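You operate a simulated robot arm through the tools that you are given. There is no shell and no other tool. Be economical: measure what you need, move in short steps, check, and stop when the job is done.

You are at the controls of a simulated two-armed robot. One attempt, no reset.

Task
Pick up the paper roll with one hand, pass it to the other hand and put it in the sent tray. Take the glue tub and put it on top of the teal box on the packing table. Do these in any order.

Only the result counts: the job must be done as asked and must still hold three seconds after the hand-in. Knocking over, shifting, dropping, spilling or breaking anything else fails it.

Robot
Two 7-joint arms with two-finger grippers on one trunk, on a base that drives. Base frame: it is fixed to the floor where the robot stands at the start and does not move with it; the origin is under the middle of the robot, x ahead of it, y to its left, z up; the surface under the hand at the start is at about z = 0.78. Units: m, degrees, N and s.
The left shoulder is at the start at [0.082, 0.216, 1.269], the right one opposite. With the tool pointing down near the work surface each hand reaches from about 0.16 to 0.84 m from the robot's upright axis, wherever it stands, measured 20 degrees to its own side. Places, roughly: SENT tray (14x23 cm) [0.48, 0.62, 0.86]; box [-7.75, 3.75, 0.75]; glue tub [-8, 3.25, 0.75]. Payload 3.43 kg a hand.
The TCP of each hand is the grasp point between the finger pads, 0.02 m short of the fingertips. In the tool frame z runs along the fingers and y along their closing line. Largest opening 0.124 m; the body of the gripper starts 0.093 m behind the TCP.
Orientation is that of the tool frame in the base frame, as a unit quaternion [w, x, y, z]. With the fingers straight down and closing along the base's y, the tool's x points along the base's -x, its y along +y and its z along -z.

Tools
- The arms move only by the tool drive_tool. It takes "left_steps", "right_steps" or both (then of equal length, played together; a hand with none holds still); each is a list of rows, each a list of 3 entries, a list of its own where there are three numbers: the finger opening in m, from 0 to 0.124, then the shift along the base's x, y, z in units of 30 mm (1.0 is 30 mm), then the turn, a rotation vector about the base's x, y, z in units of 6 degrees (1.0 is 6 degrees). In form: [[jaw, [dx, dy, dz], [ax, ay, az]], ...]. A call has 1 to 20 rows; each row shifts and turns the commanded pose from where the row before left it. A call with a number of a shift or a turn outside -1 to 1 is refused whole. Each row takes 0.2 s and may step no farther than 0.05 m and 8.6 degrees from the row before; otherwise, or with a gripper value out of range, the whole call is refused. Where a pose cannot be reached the arm comes as near as it can. A force on the tool above 40 N (or 10 N above the force at the start of the call, whichever is more), or a blocked arm, ends the call early, and 0.2 s more pass. Each finger travels about 0.072 m/s and halts on what it meets, pressing with about 27 N; the grip force reading is that of the motor and also rises with nothing between the fingers. The clock runs only during rows and for 0.2 s after the last one: add rows that do not move to give the fingers time. It gives the time, the measured TCP pose, the force on the tool (base axes), the opening and the grip force at its end, in the units of the frame above (readings bear some noise), with the torque about the TCP (base axes, N m) and any sound that the robot's microphone picked up, and new pictures: "pictures" is both (left out), scene, wrist or none (wrist: the cameras of the hands that moved).
- Cameras (640 x 400 px; columns grow to the right, rows downward): "scene" is now at [0.2016, 0.0286, 1.42]; the picture's right is [0.34, -0.94, 0.00], its down [-0.67, -0.24, -0.70] and it looks along [0.66, 0.24, -0.71] (base axes); focal length 250 px, centre (320, 200). "left" rides on the left gripper at [0.082, -0.014, -0.14] in its tool frame; the picture's right is [0.17, 0.99, 0.00], its down [-0.83, 0.14, -0.54] and it looks along [-0.53, 0.09, 0.84] (tool axes); focal length 243 px, centre (320, 200). "right" rides on the right gripper at [0.082, 0.014, -0.14] in its tool frame; the picture's right is [-0.17, 0.99, 0.00], its down [-0.83, -0.14, -0.54] and it looks along [-0.53, -0.09, 0.84] (tool axes); focal length 243 px, centre (320, 200). There is no depth. A picture from a camera that has moved, and an enlarged one, comes with that camera's place and axes in the base frame and with its lens.
- move_column(by): slides the trunk up (or, below 0, down) by that many m; the arms and the scene camera ride with it, the base frame stays. It gives what a move gives, with no picture.
- steer(legs): drives the robot by 1 to 6 legs, each [ahead, left, turn to the left] in m, m and degrees, along the robot's own axes; the way and the turn of a leg run together, so that a leg with both is an arc; at most 1.5 m and 180 degrees a leg. The arms and the cameras ride along, it lands a little off, and it stops where it bumps. It gives what a move gives, and a new picture of the scene camera.
- head_to(pan, tilt): turns the head with the scene camera to pan (to the left, within 80 degrees either way) and tilt (down, from -29 to 69), counted from straight ahead of the robot. It gives what a move gives, and a new picture of the scene camera.
- close_up(camera, box): a new picture of the part [left, top, right, bottom] of that camera's present view, enlarged. No time passes.
- job_done(): hands the job in; it is judged then, once.

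Work in short steps. Places have to be worked out from the pictures, the camera data and where the tool is seen: move nearer, look again, correct. Check each grasp and each placing, and mend what went wrong. You have 165 turns and 260 pictures in all, those below and enlarged ones among them. Open the grippers and draw the arms clear of the work before you hand the job in, unless the task says otherwise; then end with one line.

The tools are called after "Emit:" by a JSON object that holds its "fn" and its "kwargs". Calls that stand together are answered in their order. drive_tool: Moves the arms, as the interface text tells. Its arguments: {"type":"object","properties":{"left_steps":{"type":"array"},"right_steps":{"type":"array"},"pictures":{"type":"string","enum":["both","scene","wrist","none"]}},"required":[]} The other tools are called the same way: move_column (by) slides the trunk up or down; steer (legs) drives the base; head_to (pan, tilt) turns the head that bears the scene camera; close_up (camera, box) takes an enlarged picture of a part of a camera's view; job_done () hands the job in.

At the start:

```text
time_s: 0.0
left_tool_pos: [0.4249, 0.4105, 1.1885]
left_ee_rot: [0.0, -0.001, 1.0, 0.0]
left_contact_force: [0.2, -0.1, -0.2]
left_moment: [-0.01, 0.03, 0.0]
left_grip_width: 0.124
left_grasp_force: 0.0
right_tool_pos: [0.5124, -0.0236, 1.1327]
right_ee_rot: [0.0, 0.0, 1.0, -0.001]
right_contact_force: [-0.7, -0.4, -0.3]
right_moment: [0.02, 0.02, 0.01]
right_grip_width: 0.1241
right_grasp_force: 0.0
trunk travel left (down, up): [-0.425, 0.166]
robot x, y, heading: [0.0003, 0.004, 0.1]
head pan, tilt: [19.6, 45.2]
```

scene: 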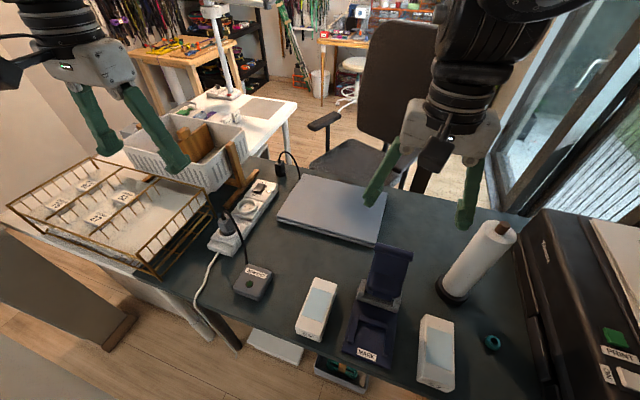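
right: 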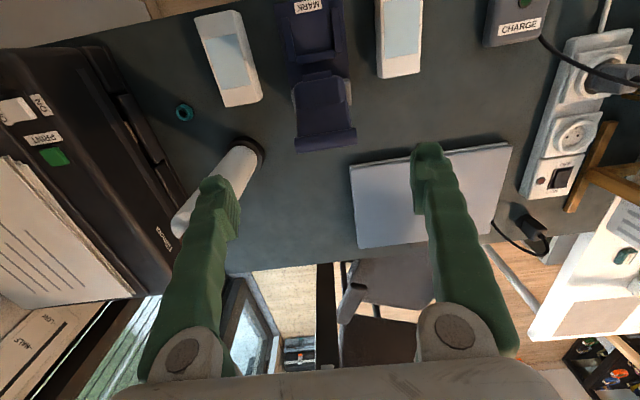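
left: 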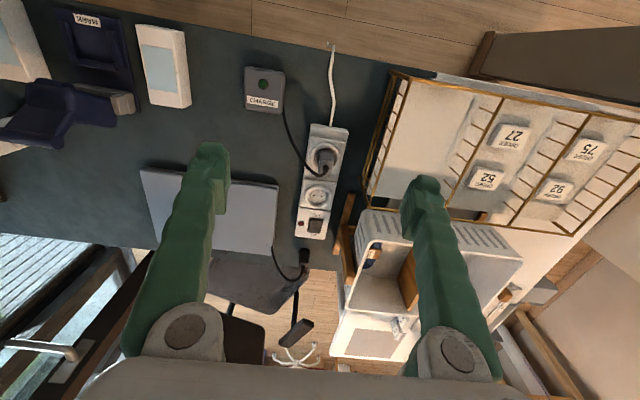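

I start by enlarging the white roll and the tray to identify them.

Emit:
{"fn": "close_up", "kwargs": {"camera": "scene", "box": [390, 200, 550, 320]}}

Emit:
{"fn": "close_up", "kwargs": {"camera": "scene", "box": [0, 140, 280, 320]}}

Emit:
{"fn": "close_up", "kwargs": {"camera": "right", "box": [150, 80, 310, 200]}}

Emit:
{"fn": "close_up", "kwargs": {"camera": "left", "box": [340, 50, 640, 250]}}

```text
3.33 times, centred on (470, 260) of scene
camera zoom: at [0.2016, 0.0286, 1.42], right [0.34, -0.94, 0.0], down [-0.67, -0.24, -0.7], along [0.66, 0.24, -0.71], focal length 834 px, centre (-180, 0)
```

zoom: 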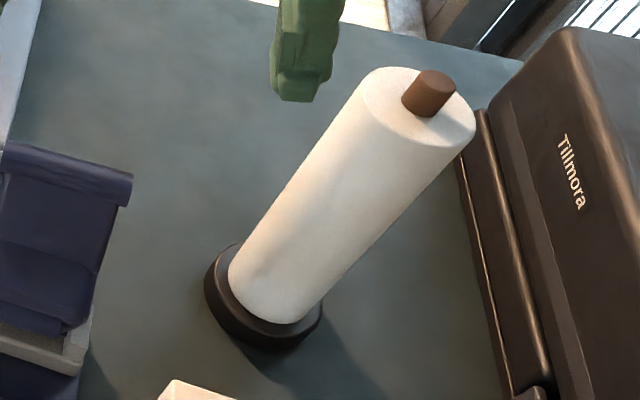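

```text
2.22 times, centred on (140, 230) of scene
camera zoom: at [0.2016, 0.0286, 1.42], right [0.34, -0.94, 0.0], down [-0.67, -0.24, -0.7], along [0.66, 0.24, -0.71], focal length 556 px, centre (720, 133)
```

zoom: 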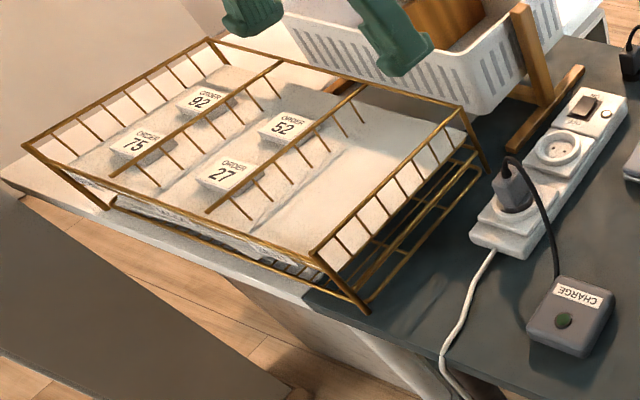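

```text
3.33 times, centred on (230, 140) of right
camera zoom: at [0.4307, -0.0091, 1.2751], right [0.17, 0.99, 0.0], down [0.83, -0.14, 0.54], along [0.53, -0.09, -0.84], focal length 809 px, centre (620, 400)
```

zoom: 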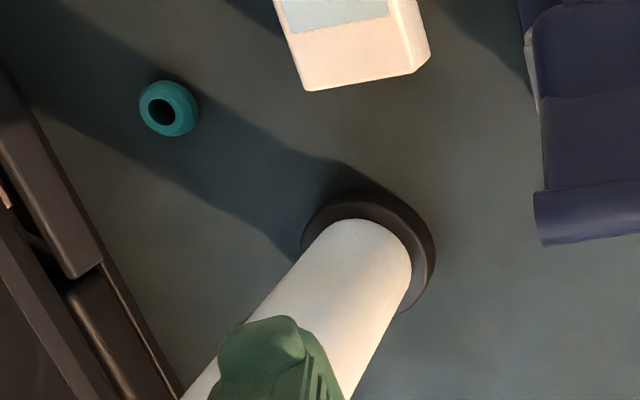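

```text
2.00 times, centred on (490, 150) of left
camera zoom: at [0.3427, 0.3985, 1.3296], right [-0.17, 0.99, 0.0], down [0.83, 0.14, 0.54], along [0.53, 0.09, -0.84], focal length 485 px, centre (-20, 300)
```

zoom: 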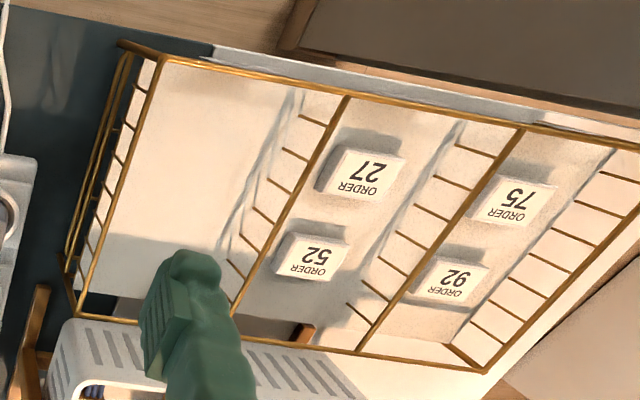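

The roll stands on a peg at about (0.596, -0.199), with its top near z 1.03 and the peg tip near 1.055. I move the right hand above it and look down.

Emit:
{"fn": "drive_tool", "kwargs": {"right_steps": [[0.124, [0.46, -0.97, 0.3], [0, 0, 0]], [0.124, [0.46, -0.97, 0.3], [0, 0, 0]], [0.124, [0.46, -0.97, 0.3], [0, 0, 0]], [0.124, [0.46, -0.97, 0.3], [0, 0, 0]], [0.124, [0.46, -0.97, 0], [0, 0, 0]], [0.124, [0.46, -0.97, 0], [0, 0, 0]], [0.124, [0, 0, 0], [0, 0, 0]]]}}

```text
time_s: 1.6
left_tool_pos: [0.4255, 0.4116, 1.1893]
left_ee_rot: [0.0, 0.0, 1.0, 0.0]
left_contact_force: [-0.2, 0.8, -1.3]
left_moment: [0.02, -0.02, 0.0]
left_grip_width: 0.1239
left_grasp_force: 0.0
right_tool_pos: [0.5451, -0.1211, 1.0773]
right_ee_rot: [0.0, 0.001, 1.0, 0.001]
right_contact_force: [0.3, 0.5, 0.0]
right_moment: [0.02, -0.02, 0.01]
right_grip_width: 0.1237
right_grasp_force: 0.0
right hand out of reach, approached as far as the arm can: row 2, 3, 4, 5, 6
trunk travel left (down, up): [-0.425, 0.166]
robot x, y, heading: [0.0008, -0.0004, 0.4]
head pan, tilt: [19.6, 45.2]
camera scene: at [0.2013, 0.0285, 1.42], right [0.34, -0.94, 0.0], down [-0.67, -0.24, -0.7], along [0.66, 0.24, -0.71], focal length 250 px, centre (320, 200)
camera right: at [0.4637, -0.106, 1.2177], right [0.17, 0.99, 0.0], down [0.83, -0.14, 0.54], along [0.53, -0.09, -0.84], focal length 243 px, centre (320, 200)
```

scene: 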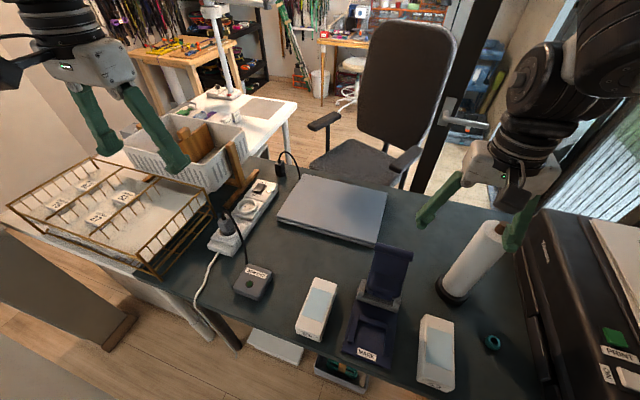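
right: 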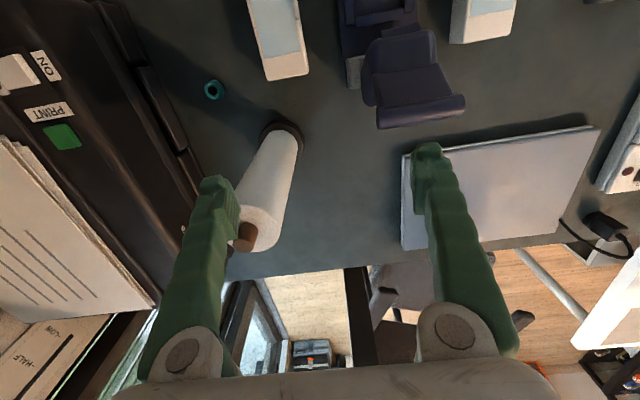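

That spot is too high and far with the fingers straight down. I draw back and tilt the right hand about 45° so its fingers point forward and down, which brings the wrist nearer.

Emit:
{"fn": "drive_tool", "kwargs": {"right_steps": [[0.124, [-0.9, 0.3, 0], [0, 0, 0]], [0.124, [-0.9, 0, 0], [0, -1, 0]], [0.124, [-0.9, 0, 0], [0, -1, 0]], [0.124, [-0.9, 0, 0], [0, -1, 0]], [0.124, [0, 0, 0], [0, -1, 0]], [0.124, [0, 0, 0], [0, -1, 0]], [0.124, [0, 0, 0], [0, -1, 0]], [0.124, [0, 0, 0], [0, -1, 0]], [0.124, [0, 0, 0], [0, -0.5, 0]]]}}

```text
time_s: 3.6
left_tool_pos: [0.4245, 0.4106, 1.1891]
left_ee_rot: [0.0, 0.0, 1.0, 0.0]
left_contact_force: [0.4, -0.1, 1.1]
left_moment: [0.02, 0.0, -0.02]
left_grip_width: 0.1239
left_grasp_force: 0.1
right_tool_pos: [0.4742, -0.0904, 1.0894]
right_ee_rot: [0.383, 0.031, 0.923, 0.023]
right_contact_force: [0.2, -0.1, 0.0]
right_moment: [0.04, -0.03, -0.01]
right_grip_width: 0.1241
right_grasp_force: 0.1
right hand out of reach, approached as far as the arm can: row 7, 8, 9
trunk travel left (down, up): [-0.425, 0.166]
robot x, y, heading: [0.0007, -0.0012, -0.1]
head pan, tilt: [19.6, 45.2]
camera scene: at [0.2012, 0.0276, 1.4201], right [0.34, -0.94, 0.0], down [-0.67, -0.24, -0.7], along [0.66, 0.24, -0.71], focal length 250 px, centre (320, 200)
camera right: at [0.3186, -0.0718, 1.1327], right [0.16, 0.97, 0.18], down [0.2, -0.21, 0.96], along [0.97, -0.11, -0.22], focal length 243 px, centre (320, 200)
```

scene: 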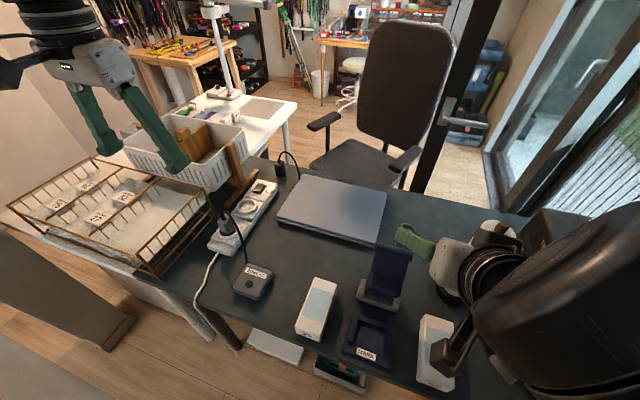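
right: 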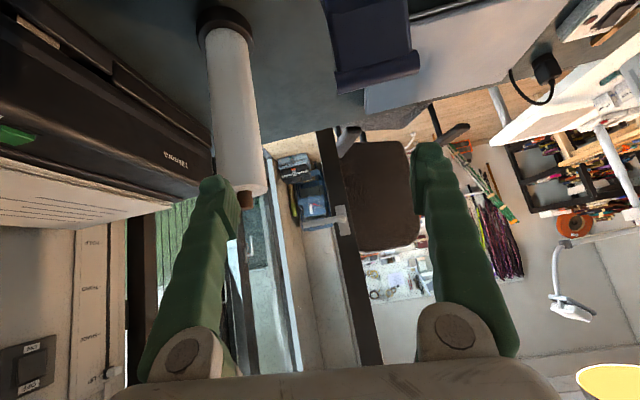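

The hand is tilted 45° and the roll is off to its right. I shift it to the roll's y and down to z≈0.99, still short of the roll.

Emit:
{"fn": "drive_tool", "kwargs": {"right_steps": [[0.124, [0, -0.9, -0.8], [0, 0, 0]], [0.124, [0, -0.9, -0.8], [0, 0, 0]], [0.124, [0, -0.9, -0.8], [0, 0, 0]], [0.124, [0, -0.9, -0.8], [0, 0, 0]], [0.124, [0, 0, 0], [0, 0, 0]]]}}

```text
time_s: 4.2
left_tool_pos: [0.4243, 0.4125, 1.1902]
left_ee_rot: [0.0, -0.001, 1.0, 0.0]
left_contact_force: [0.1, -0.4, 0.7]
left_moment: [-0.02, 0.02, -0.01]
left_grip_width: 0.1239
left_grasp_force: 0.0
right_tool_pos: [0.4633, -0.0273, 1.0872]
right_ee_rot: [0.369, -0.01, 0.919, 0.138]
right_contact_force: [0.0, 0.3, 0.0]
right_moment: [-0.03, 0.01, 0.01]
right_grip_width: 0.1239
right_grasp_force: 0.2
right hand out of reach, approached as far as the arm can: row 1, 2, 3
trunk travel left (down, up): [-0.425, 0.166]
robot x, y, heading: [-0.0009, -0.0022, 0.3]
head pan, tilt: [19.6, 45.2]
stopped in row 3 (right hand): the arm was blocked; the commanded pose is now the measured one
camera scene: at [0.2015, 0.0286, 1.42], right [0.34, -0.94, 0.0], down [-0.67, -0.24, -0.7], along [0.66, 0.24, -0.71], focal length 250 px, centre (320, 200)
camera right: at [0.308, -0.043, 1.1322], right [0.0, 0.93, 0.36], down [0.26, -0.34, 0.9], along [0.97, 0.09, -0.24], focal length 243 px, centre (320, 200)
```

scene: 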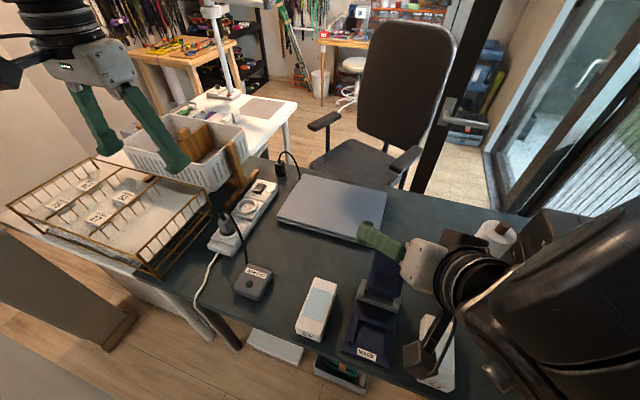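
right: 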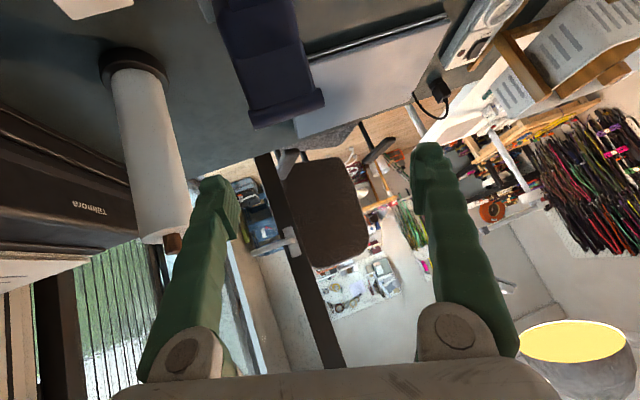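

The arm is too folded in this pose. I raise the trunk so that the whole lift stays well inside the arm's range, then use a gentler tilt.

Emit:
{"fn": "move_column", "kwargs": {"by": 0.16}}

Emit:
{"fn": "drive_tool", "kwargs": {"right_steps": [[0.124, [0.5, -0.5, 0], [0, 0.6, 0]], [0.124, [0.5, -0.5, 0], [0, 0.6, 0]], [0.124, [0.5, -0.6, 0], [0, 0.6, 0]], [0.124, [0, -0.6, 0], [0, 0.6, 0]], [0.124, [0, -0.6, 0], [0, 0.6, 0]], [0.124, [0, 0, 0], [0, 0, 0]]], "pictures": "scene"}}

```text
time_s: 6.1
left_tool_pos: [0.4248, 0.4115, 1.3479]
left_ee_rot: [-0.001, -0.001, 1.0, 0.0]
left_contact_force: [0.4, -0.9, -1.1]
left_moment: [-0.01, 0.03, 0.03]
left_grip_width: 0.1244
left_grasp_force: 0.0
right_tool_pos: [0.4629, -0.0278, 1.2432]
right_ee_rot: [0.367, -0.013, 0.92, 0.135]
right_contact_force: [0.0, -1.0, 0.4]
right_moment: [0.03, -0.03, 0.02]
right_grip_width: 0.1241
right_grasp_force: 0.1
trunk travel left (down, up): [-0.585, 0.006]
robot x, y, heading: [0.0004, 0.004, 0.1]
head pan, tilt: [19.6, 45.2]
```

```text
time_s: 7.5
left_tool_pos: [0.4264, 0.4119, 1.3487]
left_ee_rot: [-0.001, 0.0, 1.0, 0.001]
left_contact_force: [0.2, -0.2, 0.4]
left_moment: [0.0, 0.02, 0.05]
left_grip_width: 0.1238
left_grasp_force: 0.0
right_tool_pos: [0.5095, -0.1113, 1.2446]
right_ee_rot: [0.219, 0.008, 0.966, 0.136]
right_contact_force: [0.7, 0.1, -1.1]
right_moment: [0.01, 0.03, -0.03]
right_grip_width: 0.1241
right_grasp_force: 0.0
trunk travel left (down, up): [-0.585, 0.006]
robot x, y, heading: [-0.0006, -0.004, -0.1]
head pan, tilt: [19.6, 45.2]
camera scene: at [0.0912, 0.0282, 1.6007], right [0.34, -0.94, 0.0], down [-0.67, -0.24, -0.7], along [0.66, 0.24, -0.71], focal length 250 px, centre (320, 200)
```

scene: 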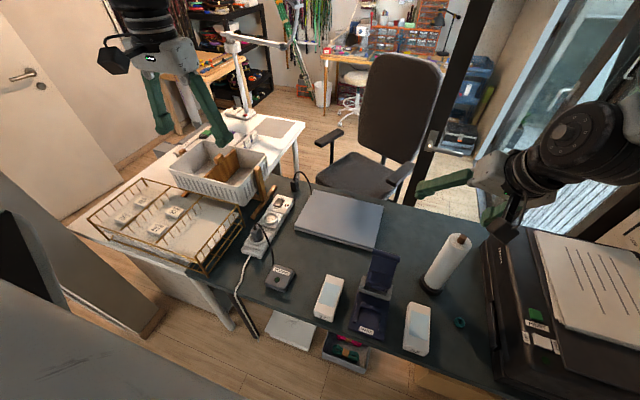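

The hand is now tilted 25° with a 15° sideways roll. I take out the roll, move to the paper roll's y, and come down in front of it.

Emit:
{"fn": "drive_tool", "kwargs": {"right_steps": [[0.124, [-0.1, -0.73, 0], [-0.65, 0, 0]], [0.124, [-0.1, -0.73, 0], [-0.65, 0, 0]], [0.124, [-0.1, -0.73, 0], [-0.65, 0, 0]], [0.124, [0, -0.73, 0], [-0.65, 0, 0]], [0.124, [0, 0, -0.9], [0, 0, 0]], [0.124, [0, 0, -0.9], [0, 0, 0]], [0.124, [0, 0, -0.9], [0, 0, 0]], [0.124, [0, 0, -0.9], [0, 0, 0]], [0.124, [0, 0, -0.9], [0, 0, 0]], [0.124, [0, 0, -0.9], [0, 0, 0]], [0.124, [0, 0, -0.9], [0, 0, 0]], [0.124, [0, 0, 0], [0, 0, 0]]]}}

```text
time_s: 10.1
left_tool_pos: [0.4242, 0.4106, 1.3493]
left_ee_rot: [0.0, 0.0, 1.0, 0.0]
left_contact_force: [-0.5, 0.6, 0.4]
left_moment: [0.0, -0.02, -0.01]
left_grip_width: 0.1239
left_grasp_force: 0.0
right_tool_pos: [0.4825, -0.1781, 1.0588]
right_ee_rot: [0.22, -0.019, 0.975, 0.001]
right_contact_force: [0.1, -0.1, 0.5]
right_moment: [0.0, -0.02, 0.0]
right_grip_width: 0.1238
right_grasp_force: 0.1
right hand out of reach, approached as far as the arm can: row 3, 4, 9, 10, 11
trunk travel left (down, up): [-0.585, 0.006]
robot x, y, heading: [-0.0011, -0.0, -0.1]
head pan, tilt: [19.6, 45.2]
camera scene: at [0.0895, 0.0286, 1.6009], right [0.34, -0.94, 0.0], down [-0.67, -0.24, -0.7], along [0.66, 0.24, -0.71], focal length 250 px, centre (320, 200)
camera right: at [0.348, -0.1679, 1.1503], right [0.11, 0.99, 0.07], down [0.52, -0.11, 0.84], along [0.85, -0.06, -0.53], focal length 243 px, centre (320, 200)
```

scene: 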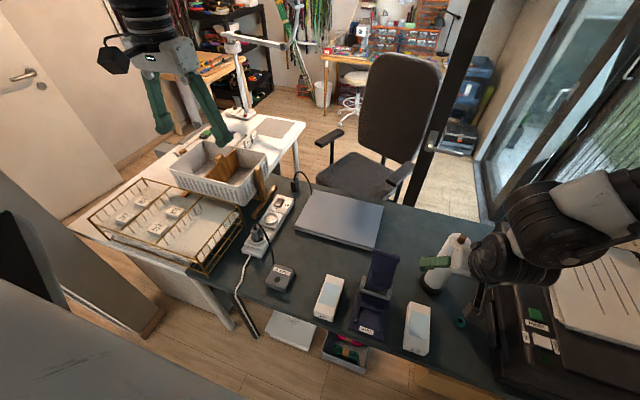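
right: 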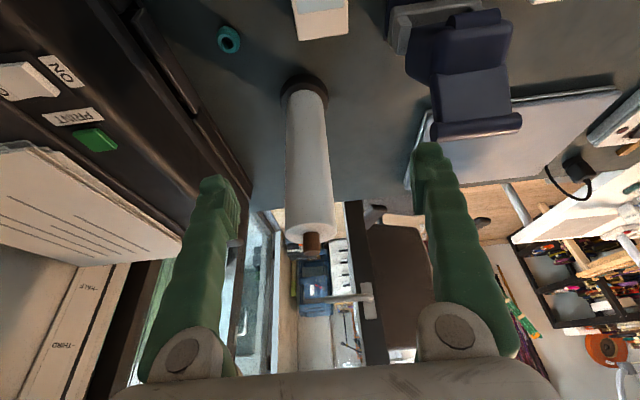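

The roll lies between the fingers, and the pictures agree on (0.596, -0.199). I move forward around it while descending to z≈0.99.

Emit:
{"fn": "drive_tool", "kwargs": {"right_steps": [[0.124, [0.5, -0.14, -0.2], [0, 0, 0]], [0.124, [0.5, -0.14, -0.2], [0, 0, 0]], [0.124, [0.5, -0.14, -0.3], [0, 0, 0]], [0.124, [0.5, -0.14, -0.3], [0, 0, 0]], [0.124, [0.5, -0.14, -0.4], [0, 0, 0]], [0.124, [0.6, 0, -0.4], [0, 0, 0]], [0.124, [0.6, 0, -0.4], [0, 0, 0]], [0.124, [0, 0, 0], [0, 0, 0]]]}}

```text
time_s: 11.9
left_tool_pos: [0.4249, 0.4108, 1.3488]
left_ee_rot: [0.0, 0.001, 1.0, 0.0]
left_contact_force: [0.1, -0.7, 0.1]
left_moment: [0.0, -0.01, 0.0]
left_grip_width: 0.124
left_grasp_force: 0.1
right_tool_pos: [0.5239, -0.1263, 1.0157]
right_ee_rot: [0.219, -0.019, 0.976, 0.001]
right_contact_force: [-0.3, -0.9, 0.2]
right_moment: [-0.01, 0.03, 0.03]
right_grip_width: 0.124
right_grasp_force: 0.1
right hand out of reach, approached as far as the arm can: row 1, 2, 3, 4, 5, 6, 7
trunk travel left (down, up): [-0.585, 0.006]
robot x, y, heading: [-0.0034, 0.0037, -0.1]
head pan, tilt: [19.6, 45.2]
camera scene: at [0.0896, 0.0283, 1.6009], right [0.34, -0.94, 0.0], down [-0.67, -0.24, -0.7], along [0.66, 0.24, -0.71], focal length 250 px, centre (320, 200)
camera right: at [0.3903, -0.1155, 1.108], right [0.11, 0.99, 0.07], down [0.52, -0.12, 0.84], along [0.84, -0.06, -0.53], focal length 243 px, centre (320, 200)
```

scene: 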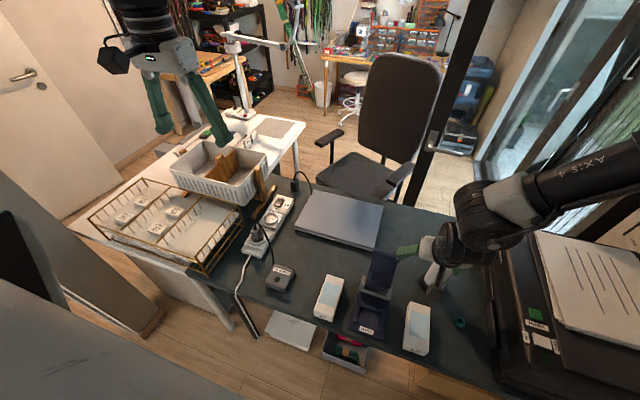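
right: 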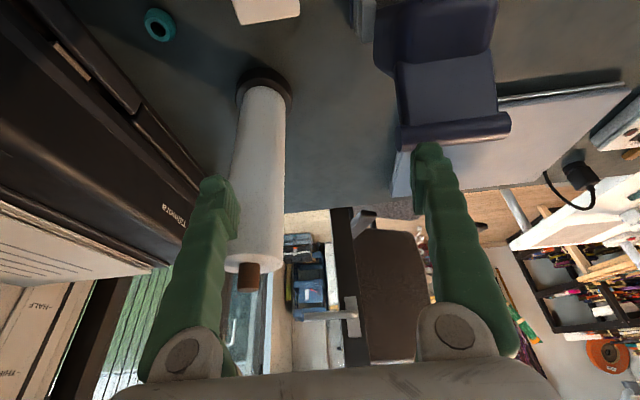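

The reach trouble seems to come from the hand's fixed yaw. I draw back, then yaw the hand clockwise (30°) to follow the arm and move right.

Emit:
{"fn": "drive_tool", "kwargs": {"right_steps": [[0.124, [-0.8, 0, 0.6], [0, 0, 0]], [0.124, [-0.8, 0, 0.6], [0, 0, 0]], [0.124, [0, 0, 0], [0, 0, -1]], [0.124, [0, 0, 0], [0, 0, -1]], [0.124, [0, 0, 0], [0, 0, -1]], [0.124, [0, 0, 0], [0, 0, -1]], [0.124, [0, 0, 0], [0, 0, -1]], [0.124, [0, -0.6, 0], [0, 0, 0]], [0.124, [0, -0.6, 0], [0, 0, 0]], [0.124, [0, 0, 0], [0, 0, 0]]], "pictures": "wrist"}}

```text
time_s: 14.1
left_tool_pos: [0.425, 0.413, 1.3492]
left_ee_rot: [0.0, -0.001, 1.0, -0.001]
left_contact_force: [0.7, 0.2, -0.2]
left_moment: [0.0, -0.03, -0.03]
left_grip_width: 0.124
left_grasp_force: 0.2
right_tool_pos: [0.4779, -0.1615, 1.0508]
right_ee_rot: [0.212, 0.232, 0.948, -0.053]
right_contact_force: [0.7, 0.2, 0.9]
right_moment: [-0.02, 0.0, 0.02]
right_grip_width: 0.124
right_grasp_force: 0.0
trunk travel left (down, up): [-0.585, 0.006]
robot x, y, heading: [0.0006, -0.0006, -0.1]
head pan, tilt: [19.6, 45.2]
camera right: at [0.3651, -0.0859, 1.1438], right [0.59, 0.81, 0.07], down [0.4, -0.36, 0.84], along [0.7, -0.47, -0.53], focal length 243 px, centre (320, 200)
```

right: 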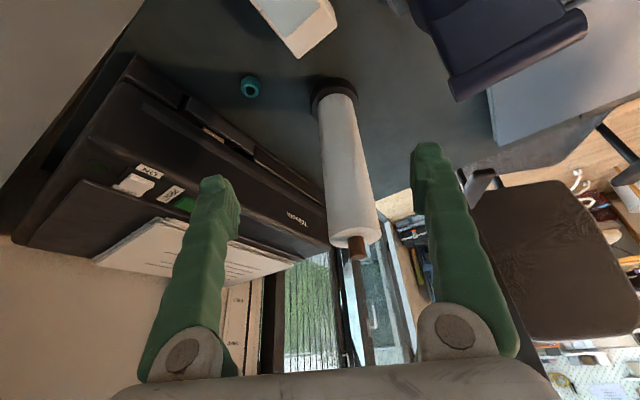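

No reach complaint now. I centre sideways and then move in along the tool direction onto the roll at z≈0.99.

Emit:
{"fn": "drive_tool", "kwargs": {"right_steps": [[0.124, [0.33, 0.63, 0], [0, 0, 0]], [0.124, [0.713, -0.381, -0.4], [0, 0, 0]], [0.124, [0.713, -0.381, -0.4], [0, 0, 0]], [0.124, [0.713, -0.381, -0.4], [0, 0, 0]], [0.124, [0.713, -0.381, -0.4], [0, 0, 0]], [0.124, [0.713, -0.381, -0.4], [0, 0, 0]], [0.124, [0, 0, 0], [0, 0, 0]]]}}

```text
time_s: 15.7
left_tool_pos: [0.4261, 0.4116, 1.3496]
left_ee_rot: [0.0, 0.0, 1.0, 0.0]
left_contact_force: [0.2, -0.8, 0.3]
left_moment: [0.0, -0.02, -0.01]
left_grip_width: 0.1243
left_grasp_force: 0.0
right_tool_pos: [0.5931, -0.1998, 0.9929]
right_ee_rot: [0.213, 0.23, 0.948, -0.052]
right_contact_force: [0.6, -0.4, 0.2]
right_moment: [-0.01, 0.02, 0.01]
right_grip_width: 0.124
right_grasp_force: 0.2
trunk travel left (down, up): [-0.585, 0.006]
robot x, y, heading: [0.0004, -0.0017, -0.0]
head pan, tilt: [19.6, 45.2]
camera scene: at [0.0894, 0.0289, 1.6009], right [0.34, -0.94, 0.0], down [-0.67, -0.24, -0.7], along [0.66, 0.24, -0.71], focal length 250 px, centre (320, 200)
camera right: at [0.4819, -0.1241, 1.0844], right [0.59, 0.81, 0.07], down [0.4, -0.36, 0.84], along [0.7, -0.47, -0.53], focal length 243 px, centre (320, 200)
```

scene: 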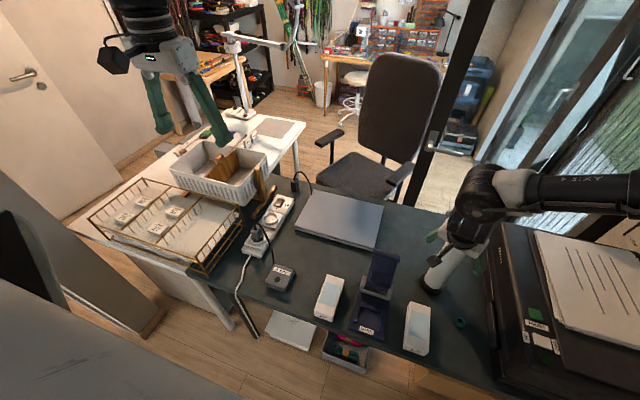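
right: 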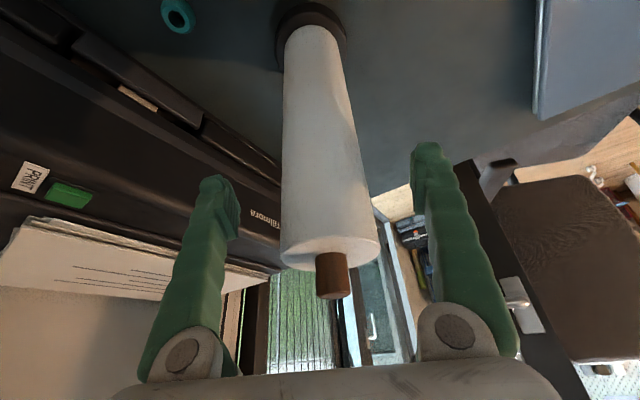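

The roll is centred between the fingers, so I close on it.

Emit:
{"fn": "drive_tool", "kwargs": {"right_steps": [[0, [0, 0, 0], [0, 0, 0]], [0, [0, 0, 0], [0, 0, 0]], [0, [0, 0, 0], [0, 0, 0]], [0, [0, 0, 0], [0, 0, 0]], [0, [0, 0, 0], [0, 0, 0]], [0, [0, 0, 0], [0, 0, 0]]], "pictures": "wrist"}}

```text
time_s: 17.1
left_tool_pos: [0.4244, 0.4113, 1.3483]
left_ee_rot: [0.0, 0.0, 1.0, 0.0]
left_contact_force: [-0.4, 0.5, 0.4]
left_moment: [-0.03, -0.01, -0.03]
left_grip_width: 0.1237
left_grasp_force: 0.0
right_tool_pos: [0.5928, -0.1985, 0.9921]
right_ee_rot: [0.211, 0.232, 0.948, -0.054]
right_contact_force: [0.3, -0.9, -0.7]
right_moment: [-0.16, -0.03, 0.03]
right_grip_width: 0.058
right_grasp_force: 27.1
trunk travel left (down, up): [-0.585, 0.006]
robot x, y, heading: [-0.0006, -0.0008, -0.0]
head pan, tilt: [19.6, 45.2]
camera right: at [0.482, -0.1243, 1.0843], right [0.59, 0.81, 0.07], down [0.4, -0.36, 0.84], along [0.7, -0.47, -0.53], focal length 243 px, centre (320, 200)
```

right: 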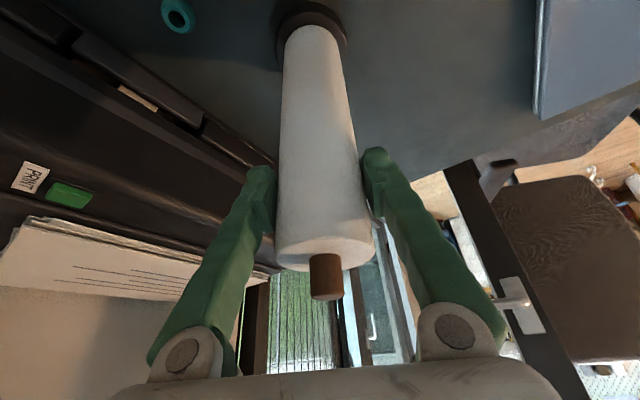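

Gripped at a width of 58 mm. I lift straight up 9 cm and check that the roll comes along while the stand stays.

Emit:
{"fn": "drive_tool", "kwargs": {"right_steps": [[0, [0, 0, 0.5], [0, 0, 0]], [0, [0, 0, 0.5], [0, 0, 0]], [0, [0, 0, 0.5], [0, 0, 0]], [0, [0, 0, 0.5], [0, 0, 0]], [0, [0, 0, 0.5], [0, 0, 0]], [0, [0, 0, 0.5], [0, 0, 0]]]}}

```text
time_s: 18.5
left_tool_pos: [0.425, 0.411, 1.3498]
left_ee_rot: [0.0, 0.0, 1.0, 0.001]
left_contact_force: [-0.3, 0.5, -0.1]
left_moment: [0.02, 0.0, 0.02]
left_grip_width: 0.1239
left_grasp_force: 0.0
right_tool_pos: [0.5934, -0.1997, 1.0808]
right_ee_rot: [0.213, 0.231, 0.948, -0.053]
right_contact_force: [0.2, -0.1, -3.3]
right_moment: [0.06, 0.03, 0.0]
right_grip_width: 0.058
right_grasp_force: 27.3
trunk travel left (down, up): [-0.585, 0.006]
robot x, y, heading: [0.0008, -0.0033, 0.0]
head pan, tilt: [19.6, 45.2]
camera scene: at [0.0897, 0.0285, 1.6009], right [0.34, -0.94, 0.0], down [-0.67, -0.24, -0.7], along [0.66, 0.24, -0.71], focal length 250 px, centre (320, 200)
camera right: at [0.4817, -0.1249, 1.1743], right [0.59, 0.81, 0.07], down [0.4, -0.36, 0.84], along [0.7, -0.47, -0.53], focal length 243 px, centre (320, 200)
```

scene: 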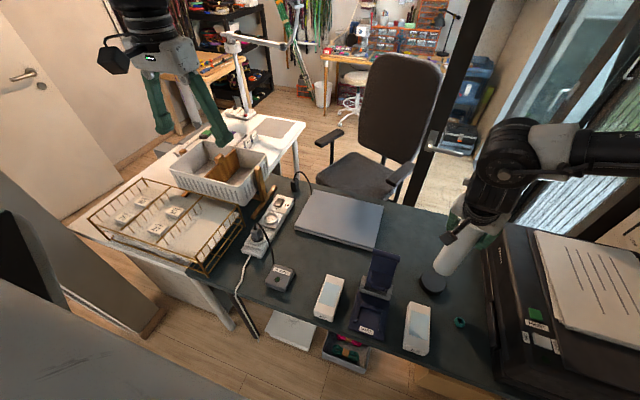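
right: 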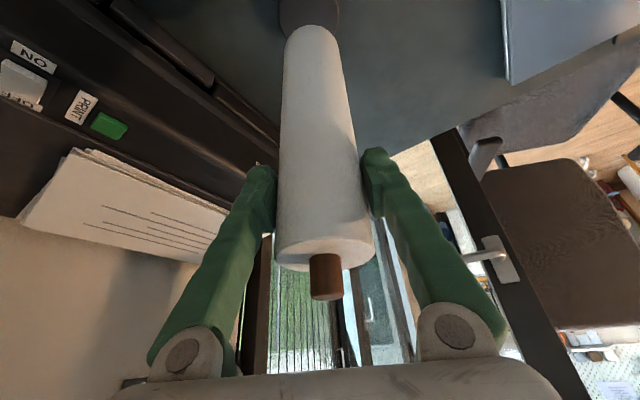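

The brown core rises with the roll. I check whether the black base stayed on the table.

Emit:
{"fn": "close_up", "kwargs": {"camera": "scene", "box": [400, 200, 496, 320]}}

Emit:
{"fn": "close_up", "kwargs": {"camera": "right", "box": [240, 0, 400, 100]}}

```text
3.33 times, centred on (448, 260) of scene
camera zoom: at [0.0897, 0.0285, 1.6009], right [0.34, -0.94, 0.0], down [-0.67, -0.24, -0.7], along [0.66, 0.24, -0.71], focal length 834 px, centre (-107, 0)
```

zoom: 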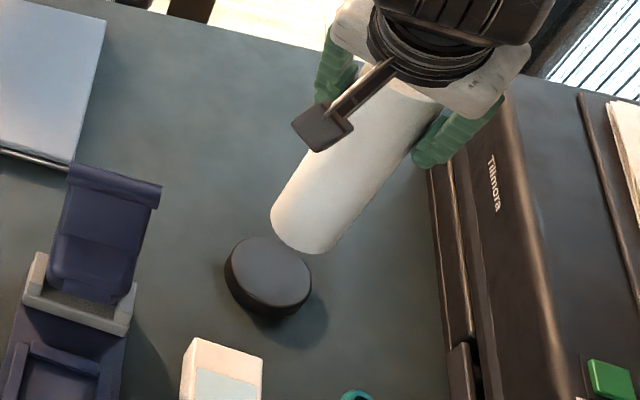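

```text
4.00 times, centred on (320, 50) of right
camera zoom: at [0.4817, -0.1249, 1.1743], right [0.59, 0.81, 0.07], down [0.4, -0.36, 0.84], along [0.7, -0.47, -0.53], focal length 970 px, centre (320, 800)
```

zoom: 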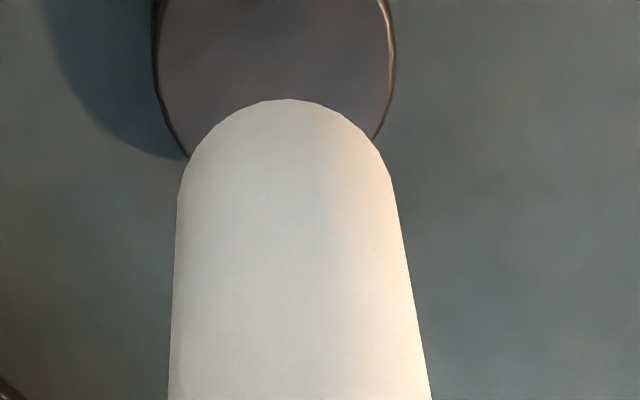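

The black base stayed put, and the brown core belongs to the roll: about 21 cm of paper plus a nub. I lift it clear and bring it towards the middle.

Emit:
{"fn": "drive_tool", "kwargs": {"right_steps": [[0, [0, 0, 0.9], [0, 0, 0]], [0, [0, 0, 0.9], [0, 0, 0]], [0, [0, 0, 0.9], [0, 0, 0]], [0, [-0.8, 0.6, 0.5], [0, 0, 0]], [0, [-0.8, 0.6, 0.5], [0, 0, 0]], [0, [-0.8, 0.6, 0], [0, 0, 0]], [0, [-0.8, 0.6, 0], [0, 0, 0]], [0, [-0.8, 0.6, 0], [0, 0, 0]], [0, [0, 0, 0], [0, 0, 0]]], "pictures": "scene"}}

```text
time_s: 20.5
left_tool_pos: [0.4246, 0.4113, 1.3484]
left_ee_rot: [0.0, 0.0, 1.0, -0.001]
left_contact_force: [0.3, -0.3, 0.0]
left_moment: [0.01, 0.04, -0.01]
left_grip_width: 0.1238
left_grasp_force: 0.1
right_tool_pos: [0.4728, -0.1106, 1.191]
right_ee_rot: [0.212, 0.232, 0.948, -0.053]
right_contact_force: [0.2, -0.5, -3.7]
right_moment: [-0.01, 0.02, -0.04]
right_grip_width: 0.0579
right_grasp_force: 27.4
trunk travel left (down, up): [-0.585, 0.006]
robot x, y, heading: [-0.0015, 0.0014, 0.2]
head pan, tilt: [19.6, 45.2]
camera scene: at [0.0903, 0.028, 1.6008], right [0.34, -0.94, 0.0], down [-0.67, -0.24, -0.7], along [0.66, 0.24, -0.71], focal length 250 px, centre (320, 200)
```

scene: 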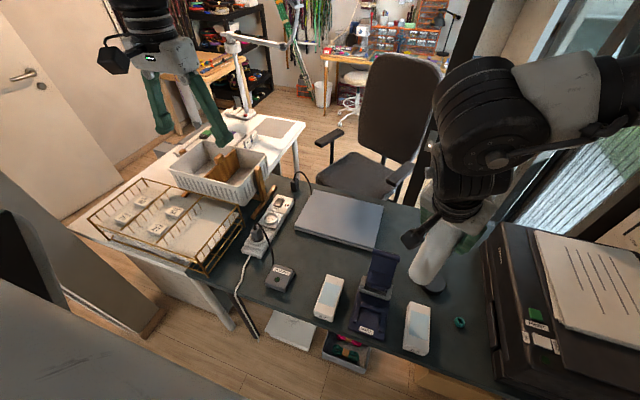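

The roll is held firmly. I start turning the right hand so that the roll's free end swings left and forward towards horizontal.

Emit:
{"fn": "drive_tool", "kwargs": {"right_steps": [[0, [0, 0, 0], [0.866, -0.5, 0]], [0, [0, 0, 0], [0.866, -0.5, 0]], [0, [0, 0, 0], [0.866, -0.5, 0]], [0, [0, 0, 0], [0.866, -0.5, 0]], [0, [0, 0, 0], [0.866, -0.5, 0]], [0, [0, 0, 0], [0.866, -0.5, 0]], [0, [0, 0, 0], [0.866, -0.5, 0]], [0, [0, 0, 0], [0, 0, 0]]], "pictures": "scene"}}

```text
time_s: 22.3
left_tool_pos: [0.4245, 0.4121, 1.3494]
left_ee_rot: [0.001, 0.0, 1.0, -0.001]
left_contact_force: [0.5, 0.5, -0.9]
left_moment: [0.01, -0.01, 0.02]
left_grip_width: 0.1239
left_grasp_force: 0.1
right_tool_pos: [0.474, -0.1089, 1.1929]
right_ee_rot: [0.297, 0.291, 0.863, 0.288]
right_contact_force: [1.2, 0.4, 0.2]
right_moment: [0.0, -0.05, -0.04]
right_grip_width: 0.0
right_grasp_force: 27.1
trunk travel left (down, up): [-0.585, 0.006]
robot x, y, heading: [-0.002, 0.0015, -0.1]
head pan, tilt: [19.6, 45.2]
camera scene: at [0.0896, 0.029, 1.6009], right [0.34, -0.94, 0.0], down [-0.67, -0.24, -0.7], along [0.66, 0.24, -0.71], focal length 250 px, centre (320, 200)
```

scene: 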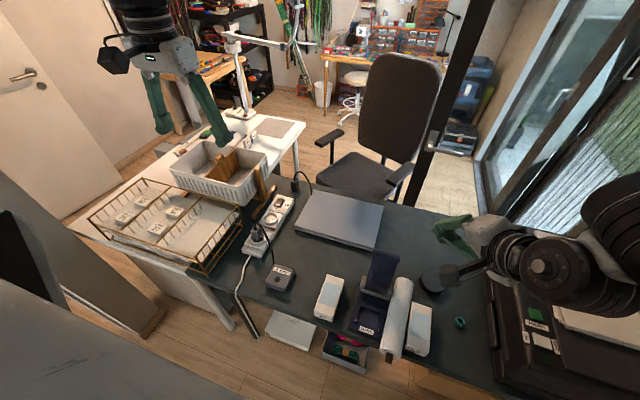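

The roll slipped out and is lying on the table. I look closely at where it landed and whether anything else moved.

Emit:
{"fn": "close_up", "kwargs": {"camera": "scene", "box": [300, 230, 492, 370]}}

Emit:
{"fn": "close_up", "kwargs": {"camera": "right", "box": [0, 0, 640, 400]}}

```text
2.86 times, centred on (396, 300) of scene
camera zoom: at [0.0896, 0.029, 1.6009], right [0.34, -0.94, 0.0], down [-0.67, -0.24, -0.7], along [0.66, 0.24, -0.71], focal length 715 px, centre (103, -86)
```

zoom: 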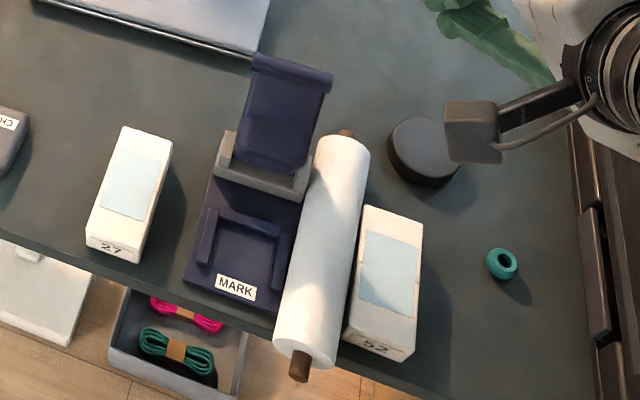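

```text
1.00 times, centred on (320, 200) of right (not enlarged: the box is as wide or as high as the picture)
camera zoom: at [0.3304, -0.0892, 1.2677], right [0.44, 0.54, 0.72], down [0.13, -0.83, 0.55], along [0.89, -0.15, -0.43], focal length 243 px, centre (320, 200)
```

zoom: 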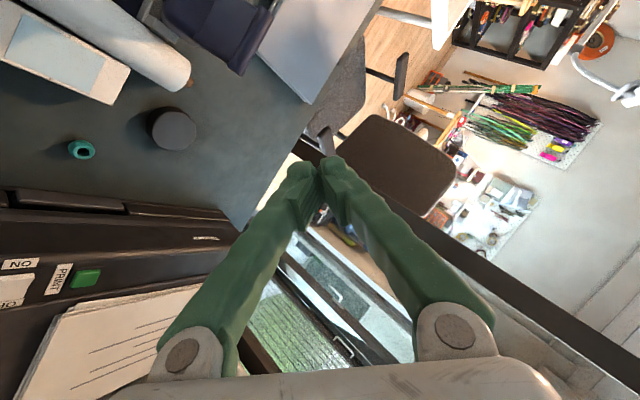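

The roll lies along x, centred near (0.45, -0.10), between the MARK stand and box 52, and nothing else appears to have moved. I set the right hand upright again above the area with the jaw open.

Emit:
{"fn": "drive_tool", "kwargs": {"right_steps": [[0.124, [0, 0, 0], [-0.72, 0.743, 0.728]], [0.124, [0, 0, 0], [-0.72, 0.743, 0.728]], [0.124, [0, 0, 0], [-0.72, 0.743, 0.728]], [0.124, [0, 0, 0], [-0.72, 0.743, 0.728]], [0.124, [0, 0, 0], [-0.72, 0.743, 0.728]], [0.124, [0, 0, 0], [-0.72, 0.743, 0.728]], [0.124, [0, 0, 0], [-0.72, 0.743, 0.728]], [0.124, [0, 0, 0], [-0.72, 0.743, 0.728]], [0.124, [0, 0, 0], [0, 0, 0]]], "pictures": "wrist"}}

```text
time_s: 24.3
left_tool_pos: [0.4265, 0.4067, 1.3497]
left_ee_rot: [-0.001, 0.001, 1.0, 0.003]
left_contact_force: [0.1, -0.4, 0.6]
left_moment: [0.05, 0.03, 0.01]
left_grip_width: 0.1242
left_grasp_force: 0.0
right_tool_pos: [0.4766, -0.1142, 1.1927]
right_ee_rot: [-0.001, 0.001, 1.0, -0.001]
right_contact_force: [0.6, -0.3, -0.5]
right_moment: [0.06, 0.02, -0.02]
right_grip_width: 0.124
right_grasp_force: 0.0
trunk travel left (down, up): [-0.585, 0.006]
robot x, y, heading: [-0.0006, 0.0021, 0.4]
head pan, tilt: [19.6, 45.2]
camera right: at [0.3943, -0.099, 1.3332], right [0.17, 0.99, 0.0], down [0.83, -0.14, 0.54], along [0.53, -0.09, -0.84], focal length 243 px, centre (320, 200)
```

right: 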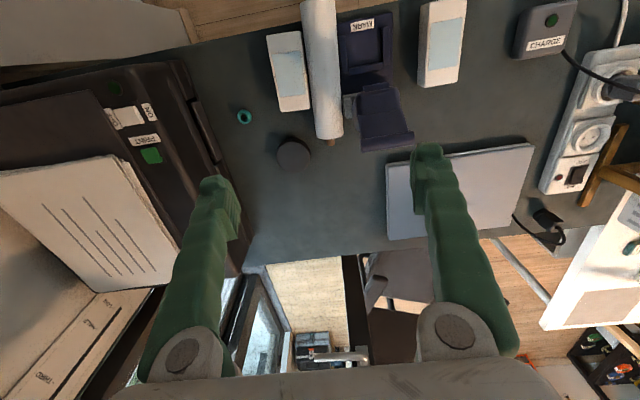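

Box 52 sits against the roll's side, so only its far end (x≈0.55) is free for the fingers. I descend above that end with the jaw partly open and check the alignment.

Emit:
{"fn": "drive_tool", "kwargs": {"right_steps": [[0.08, [0.5, 0.07, -0.9], [0, 0, 0]], [0.08, [0.5, 0.07, -0.9], [0, 0, 0]], [0.08, [0.5, 0.07, -0.9], [0, 0, 0]], [0.08, [0.5, 0.07, -0.9], [0, 0, 0]], [0.08, [0.42, 0.05, -0.9], [0, 0, 0]], [0.08, [0, 0, -0.9], [0, 0, 0]], [0.08, [0, 0, -0.9], [0, 0, 0]], [0.08, [0, 0, -0.9], [0, 0, 0]], [0.08, [0, 0, 0], [0, 0, 0]]]}}

```text
time_s: 26.3
left_tool_pos: [0.425, 0.4116, 1.3499]
left_ee_rot: [0.0, 0.0, 1.0, 0.001]
left_contact_force: [-0.3, 0.0, -0.6]
left_moment: [0.0, 0.01, 0.01]
left_grip_width: 0.1239
left_grasp_force: 0.1
right_tool_pos: [0.4926, -0.0601, 0.991]
right_ee_rot: [0.001, 0.003, 1.0, -0.003]
right_contact_force: [0.3, -0.2, 0.3]
right_moment: [0.01, -0.03, 0.0]
right_grip_width: 0.0802
right_grasp_force: 0.0
right hand out of reach, approached as far as the arm can: row 3, 4, 5, 6, 7, 8
trunk travel left (down, up): [-0.585, 0.006]
robot x, y, heading: [-0.0001, -0.0017, 0.1]
head pan, tilt: [19.6, 45.2]
camera scene: at [0.0896, 0.0283, 1.6009], right [0.34, -0.94, 0.0], down [-0.67, -0.24, -0.7], along [0.66, 0.24, -0.71], focal length 250 px, centre (320, 200)
camera right: at [0.4112, -0.0448, 1.1322], right [0.17, 0.99, 0.0], down [0.83, -0.14, 0.54], along [0.53, -0.1, -0.84], focal length 243 px, centre (320, 200)
```

scene: 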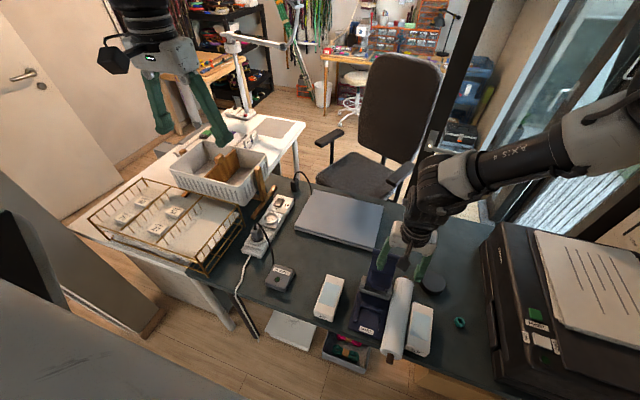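
right: 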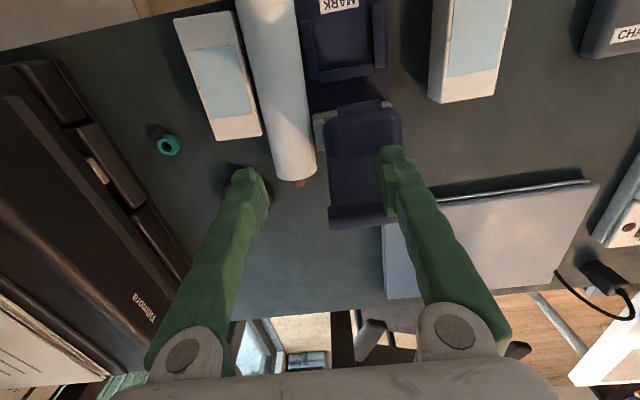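

Yaw 0 is awkward for this arm so far to the right. Strafing the robot right should fix that, so first I lift the hand and check the floor on the right.

Emit:
{"fn": "drive_tool", "kwargs": {"right_steps": [[0.08, [0, 0, 0.8], [0, 0, 0]], [0.08, [0, 0, 0.8], [0, 0, 0]], [0.08, [0, 0, 0.8], [0, 0, 0]], [0.08, [0, 0, 0], [0, 0, 0]]], "pictures": "none"}}

Emit:
{"fn": "head_to", "kwargs": {"pan": -60, "tilt": 60}}

```text
time_s: 27.3
left_tool_pos: [0.4245, 0.4121, 1.3494]
left_ee_rot: [0.0, 0.0, 1.0, 0.0]
left_contact_force: [0.3, -0.6, 0.1]
left_moment: [-0.01, 0.03, 0.04]
left_grip_width: 0.124
left_grasp_force: 0.0
right_tool_pos: [0.4932, -0.0613, 1.0634]
right_ee_rot: [0.0, 0.001, 1.0, -0.001]
right_contact_force: [0.1, -0.3, 0.3]
right_moment: [0.0, -0.02, -0.01]
right_grip_width: 0.08
right_grasp_force: 0.0
trunk travel left (down, up): [-0.585, 0.006]
robot x, y, heading: [-0.0029, 0.0012, -0.0]
head pan, tilt: [19.6, 45.2]
```

```text
time_s: 28.8
left_tool_pos: [0.4249, 0.4125, 1.3499]
left_ee_rot: [0.0, 0.0, 1.0, 0.0]
left_contact_force: [0.0, 0.0, -0.1]
left_moment: [0.02, 0.02, -0.01]
left_grip_width: 0.1243
left_grasp_force: 0.0
right_tool_pos: [0.4924, -0.0598, 1.0645]
right_ee_rot: [0.0, 0.001, 1.0, -0.002]
right_contact_force: [-0.2, -0.3, 0.2]
right_moment: [0.0, 0.0, -0.01]
right_grip_width: 0.08
right_grasp_force: 0.1
trunk travel left (down, up): [-0.585, 0.006]
robot x, y, heading: [-0.0039, -0.0002, 0.3]
head pan, tilt: [-60.0, 60.0]
camera scene: at [0.0467, -0.0564, 1.5817], right [-0.87, -0.5, 0.0], down [-0.43, 0.75, -0.5], along [0.25, -0.43, -0.87], focal length 250 px, centre (320, 200)
```

scene: 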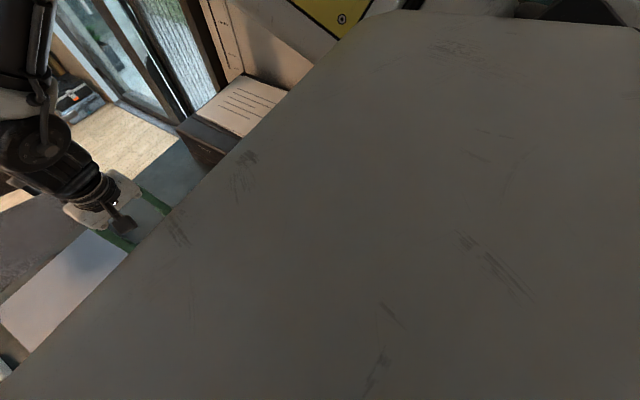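

The body hides the floor, but a small strafe stops if it bumps anything. I move 0.13 m to the right.

Emit:
{"fn": "head_to", "kwargs": {"pan": 0, "tilt": 52}}

Emit:
{"fn": "steer", "kwargs": {"legs": [[0, -0.13, 0]]}}

```text
time_s: 30.1
left_tool_pos: [0.4251, 0.412, 1.3491]
left_ee_rot: [0.0, 0.0, 1.0, 0.0]
left_contact_force: [0.6, 0.1, 0.0]
left_moment: [0.02, -0.01, -0.01]
left_grip_width: 0.1241
left_grasp_force: 0.1
right_tool_pos: [0.4925, -0.0604, 1.0638]
right_ee_rot: [0.0, 0.0, 1.0, -0.001]
right_contact_force: [0.7, -0.4, 0.8]
right_moment: [0.03, 0.0, -0.01]
right_grip_width: 0.0798
right_grasp_force: 0.2
trunk travel left (down, up): [-0.585, 0.006]
robot x, y, heading: [-0.0008, -0.0002, -0.1]
head pan, tilt: [0.0, 52.0]
camera scene: at [0.0884, 0.0012, 1.5916], right [0.0, -1.0, 0.0], down [-0.79, 0.0, -0.62], along [0.62, 0.0, -0.79], focal length 250 px, centre (320, 200)
```

scene: 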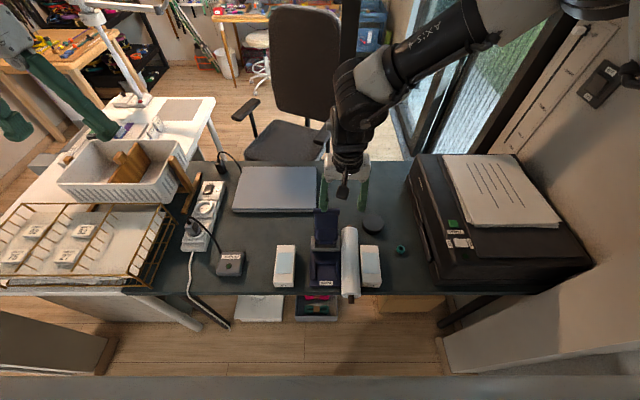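

```text
time_s: 32.5
left_tool_pos: [0.4248, 0.2835, 1.3495]
left_ee_rot: [0.0, 0.001, 1.0, 0.0]
left_contact_force: [-0.8, -0.7, 0.3]
left_moment: [0.01, 0.01, -0.01]
left_grip_width: 0.1241
left_grasp_force: 0.2
right_tool_pos: [0.492, -0.1881, 1.0636]
right_ee_rot: [0.0, 0.001, 1.0, -0.003]
right_contact_force: [0.5, 0.2, 0.4]
right_moment: [-0.05, 0.02, -0.02]
right_grip_width: 0.0801
right_grasp_force: 0.0
trunk travel left (down, up): [-0.585, 0.006]
robot x, y, heading: [0.0011, -0.1272, 0.2]
head pan, tilt: [0.0, 52.0]
camera scene: at [0.0884, -0.1262, 1.5916], right [0.0, -1.0, 0.0], down [-0.79, 0.0, -0.62], along [0.62, 0.0, -0.79], focal length 250 px, centre (320, 200)
```

scene: 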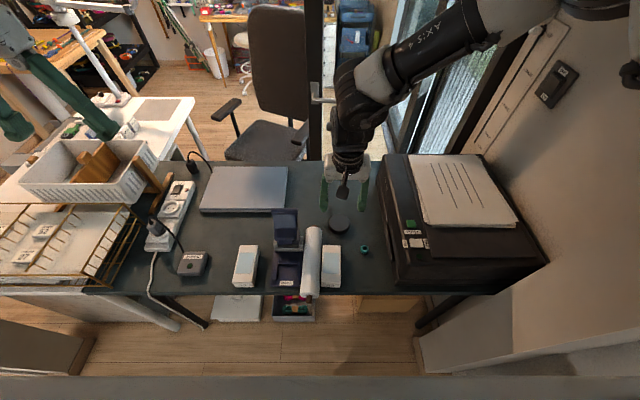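

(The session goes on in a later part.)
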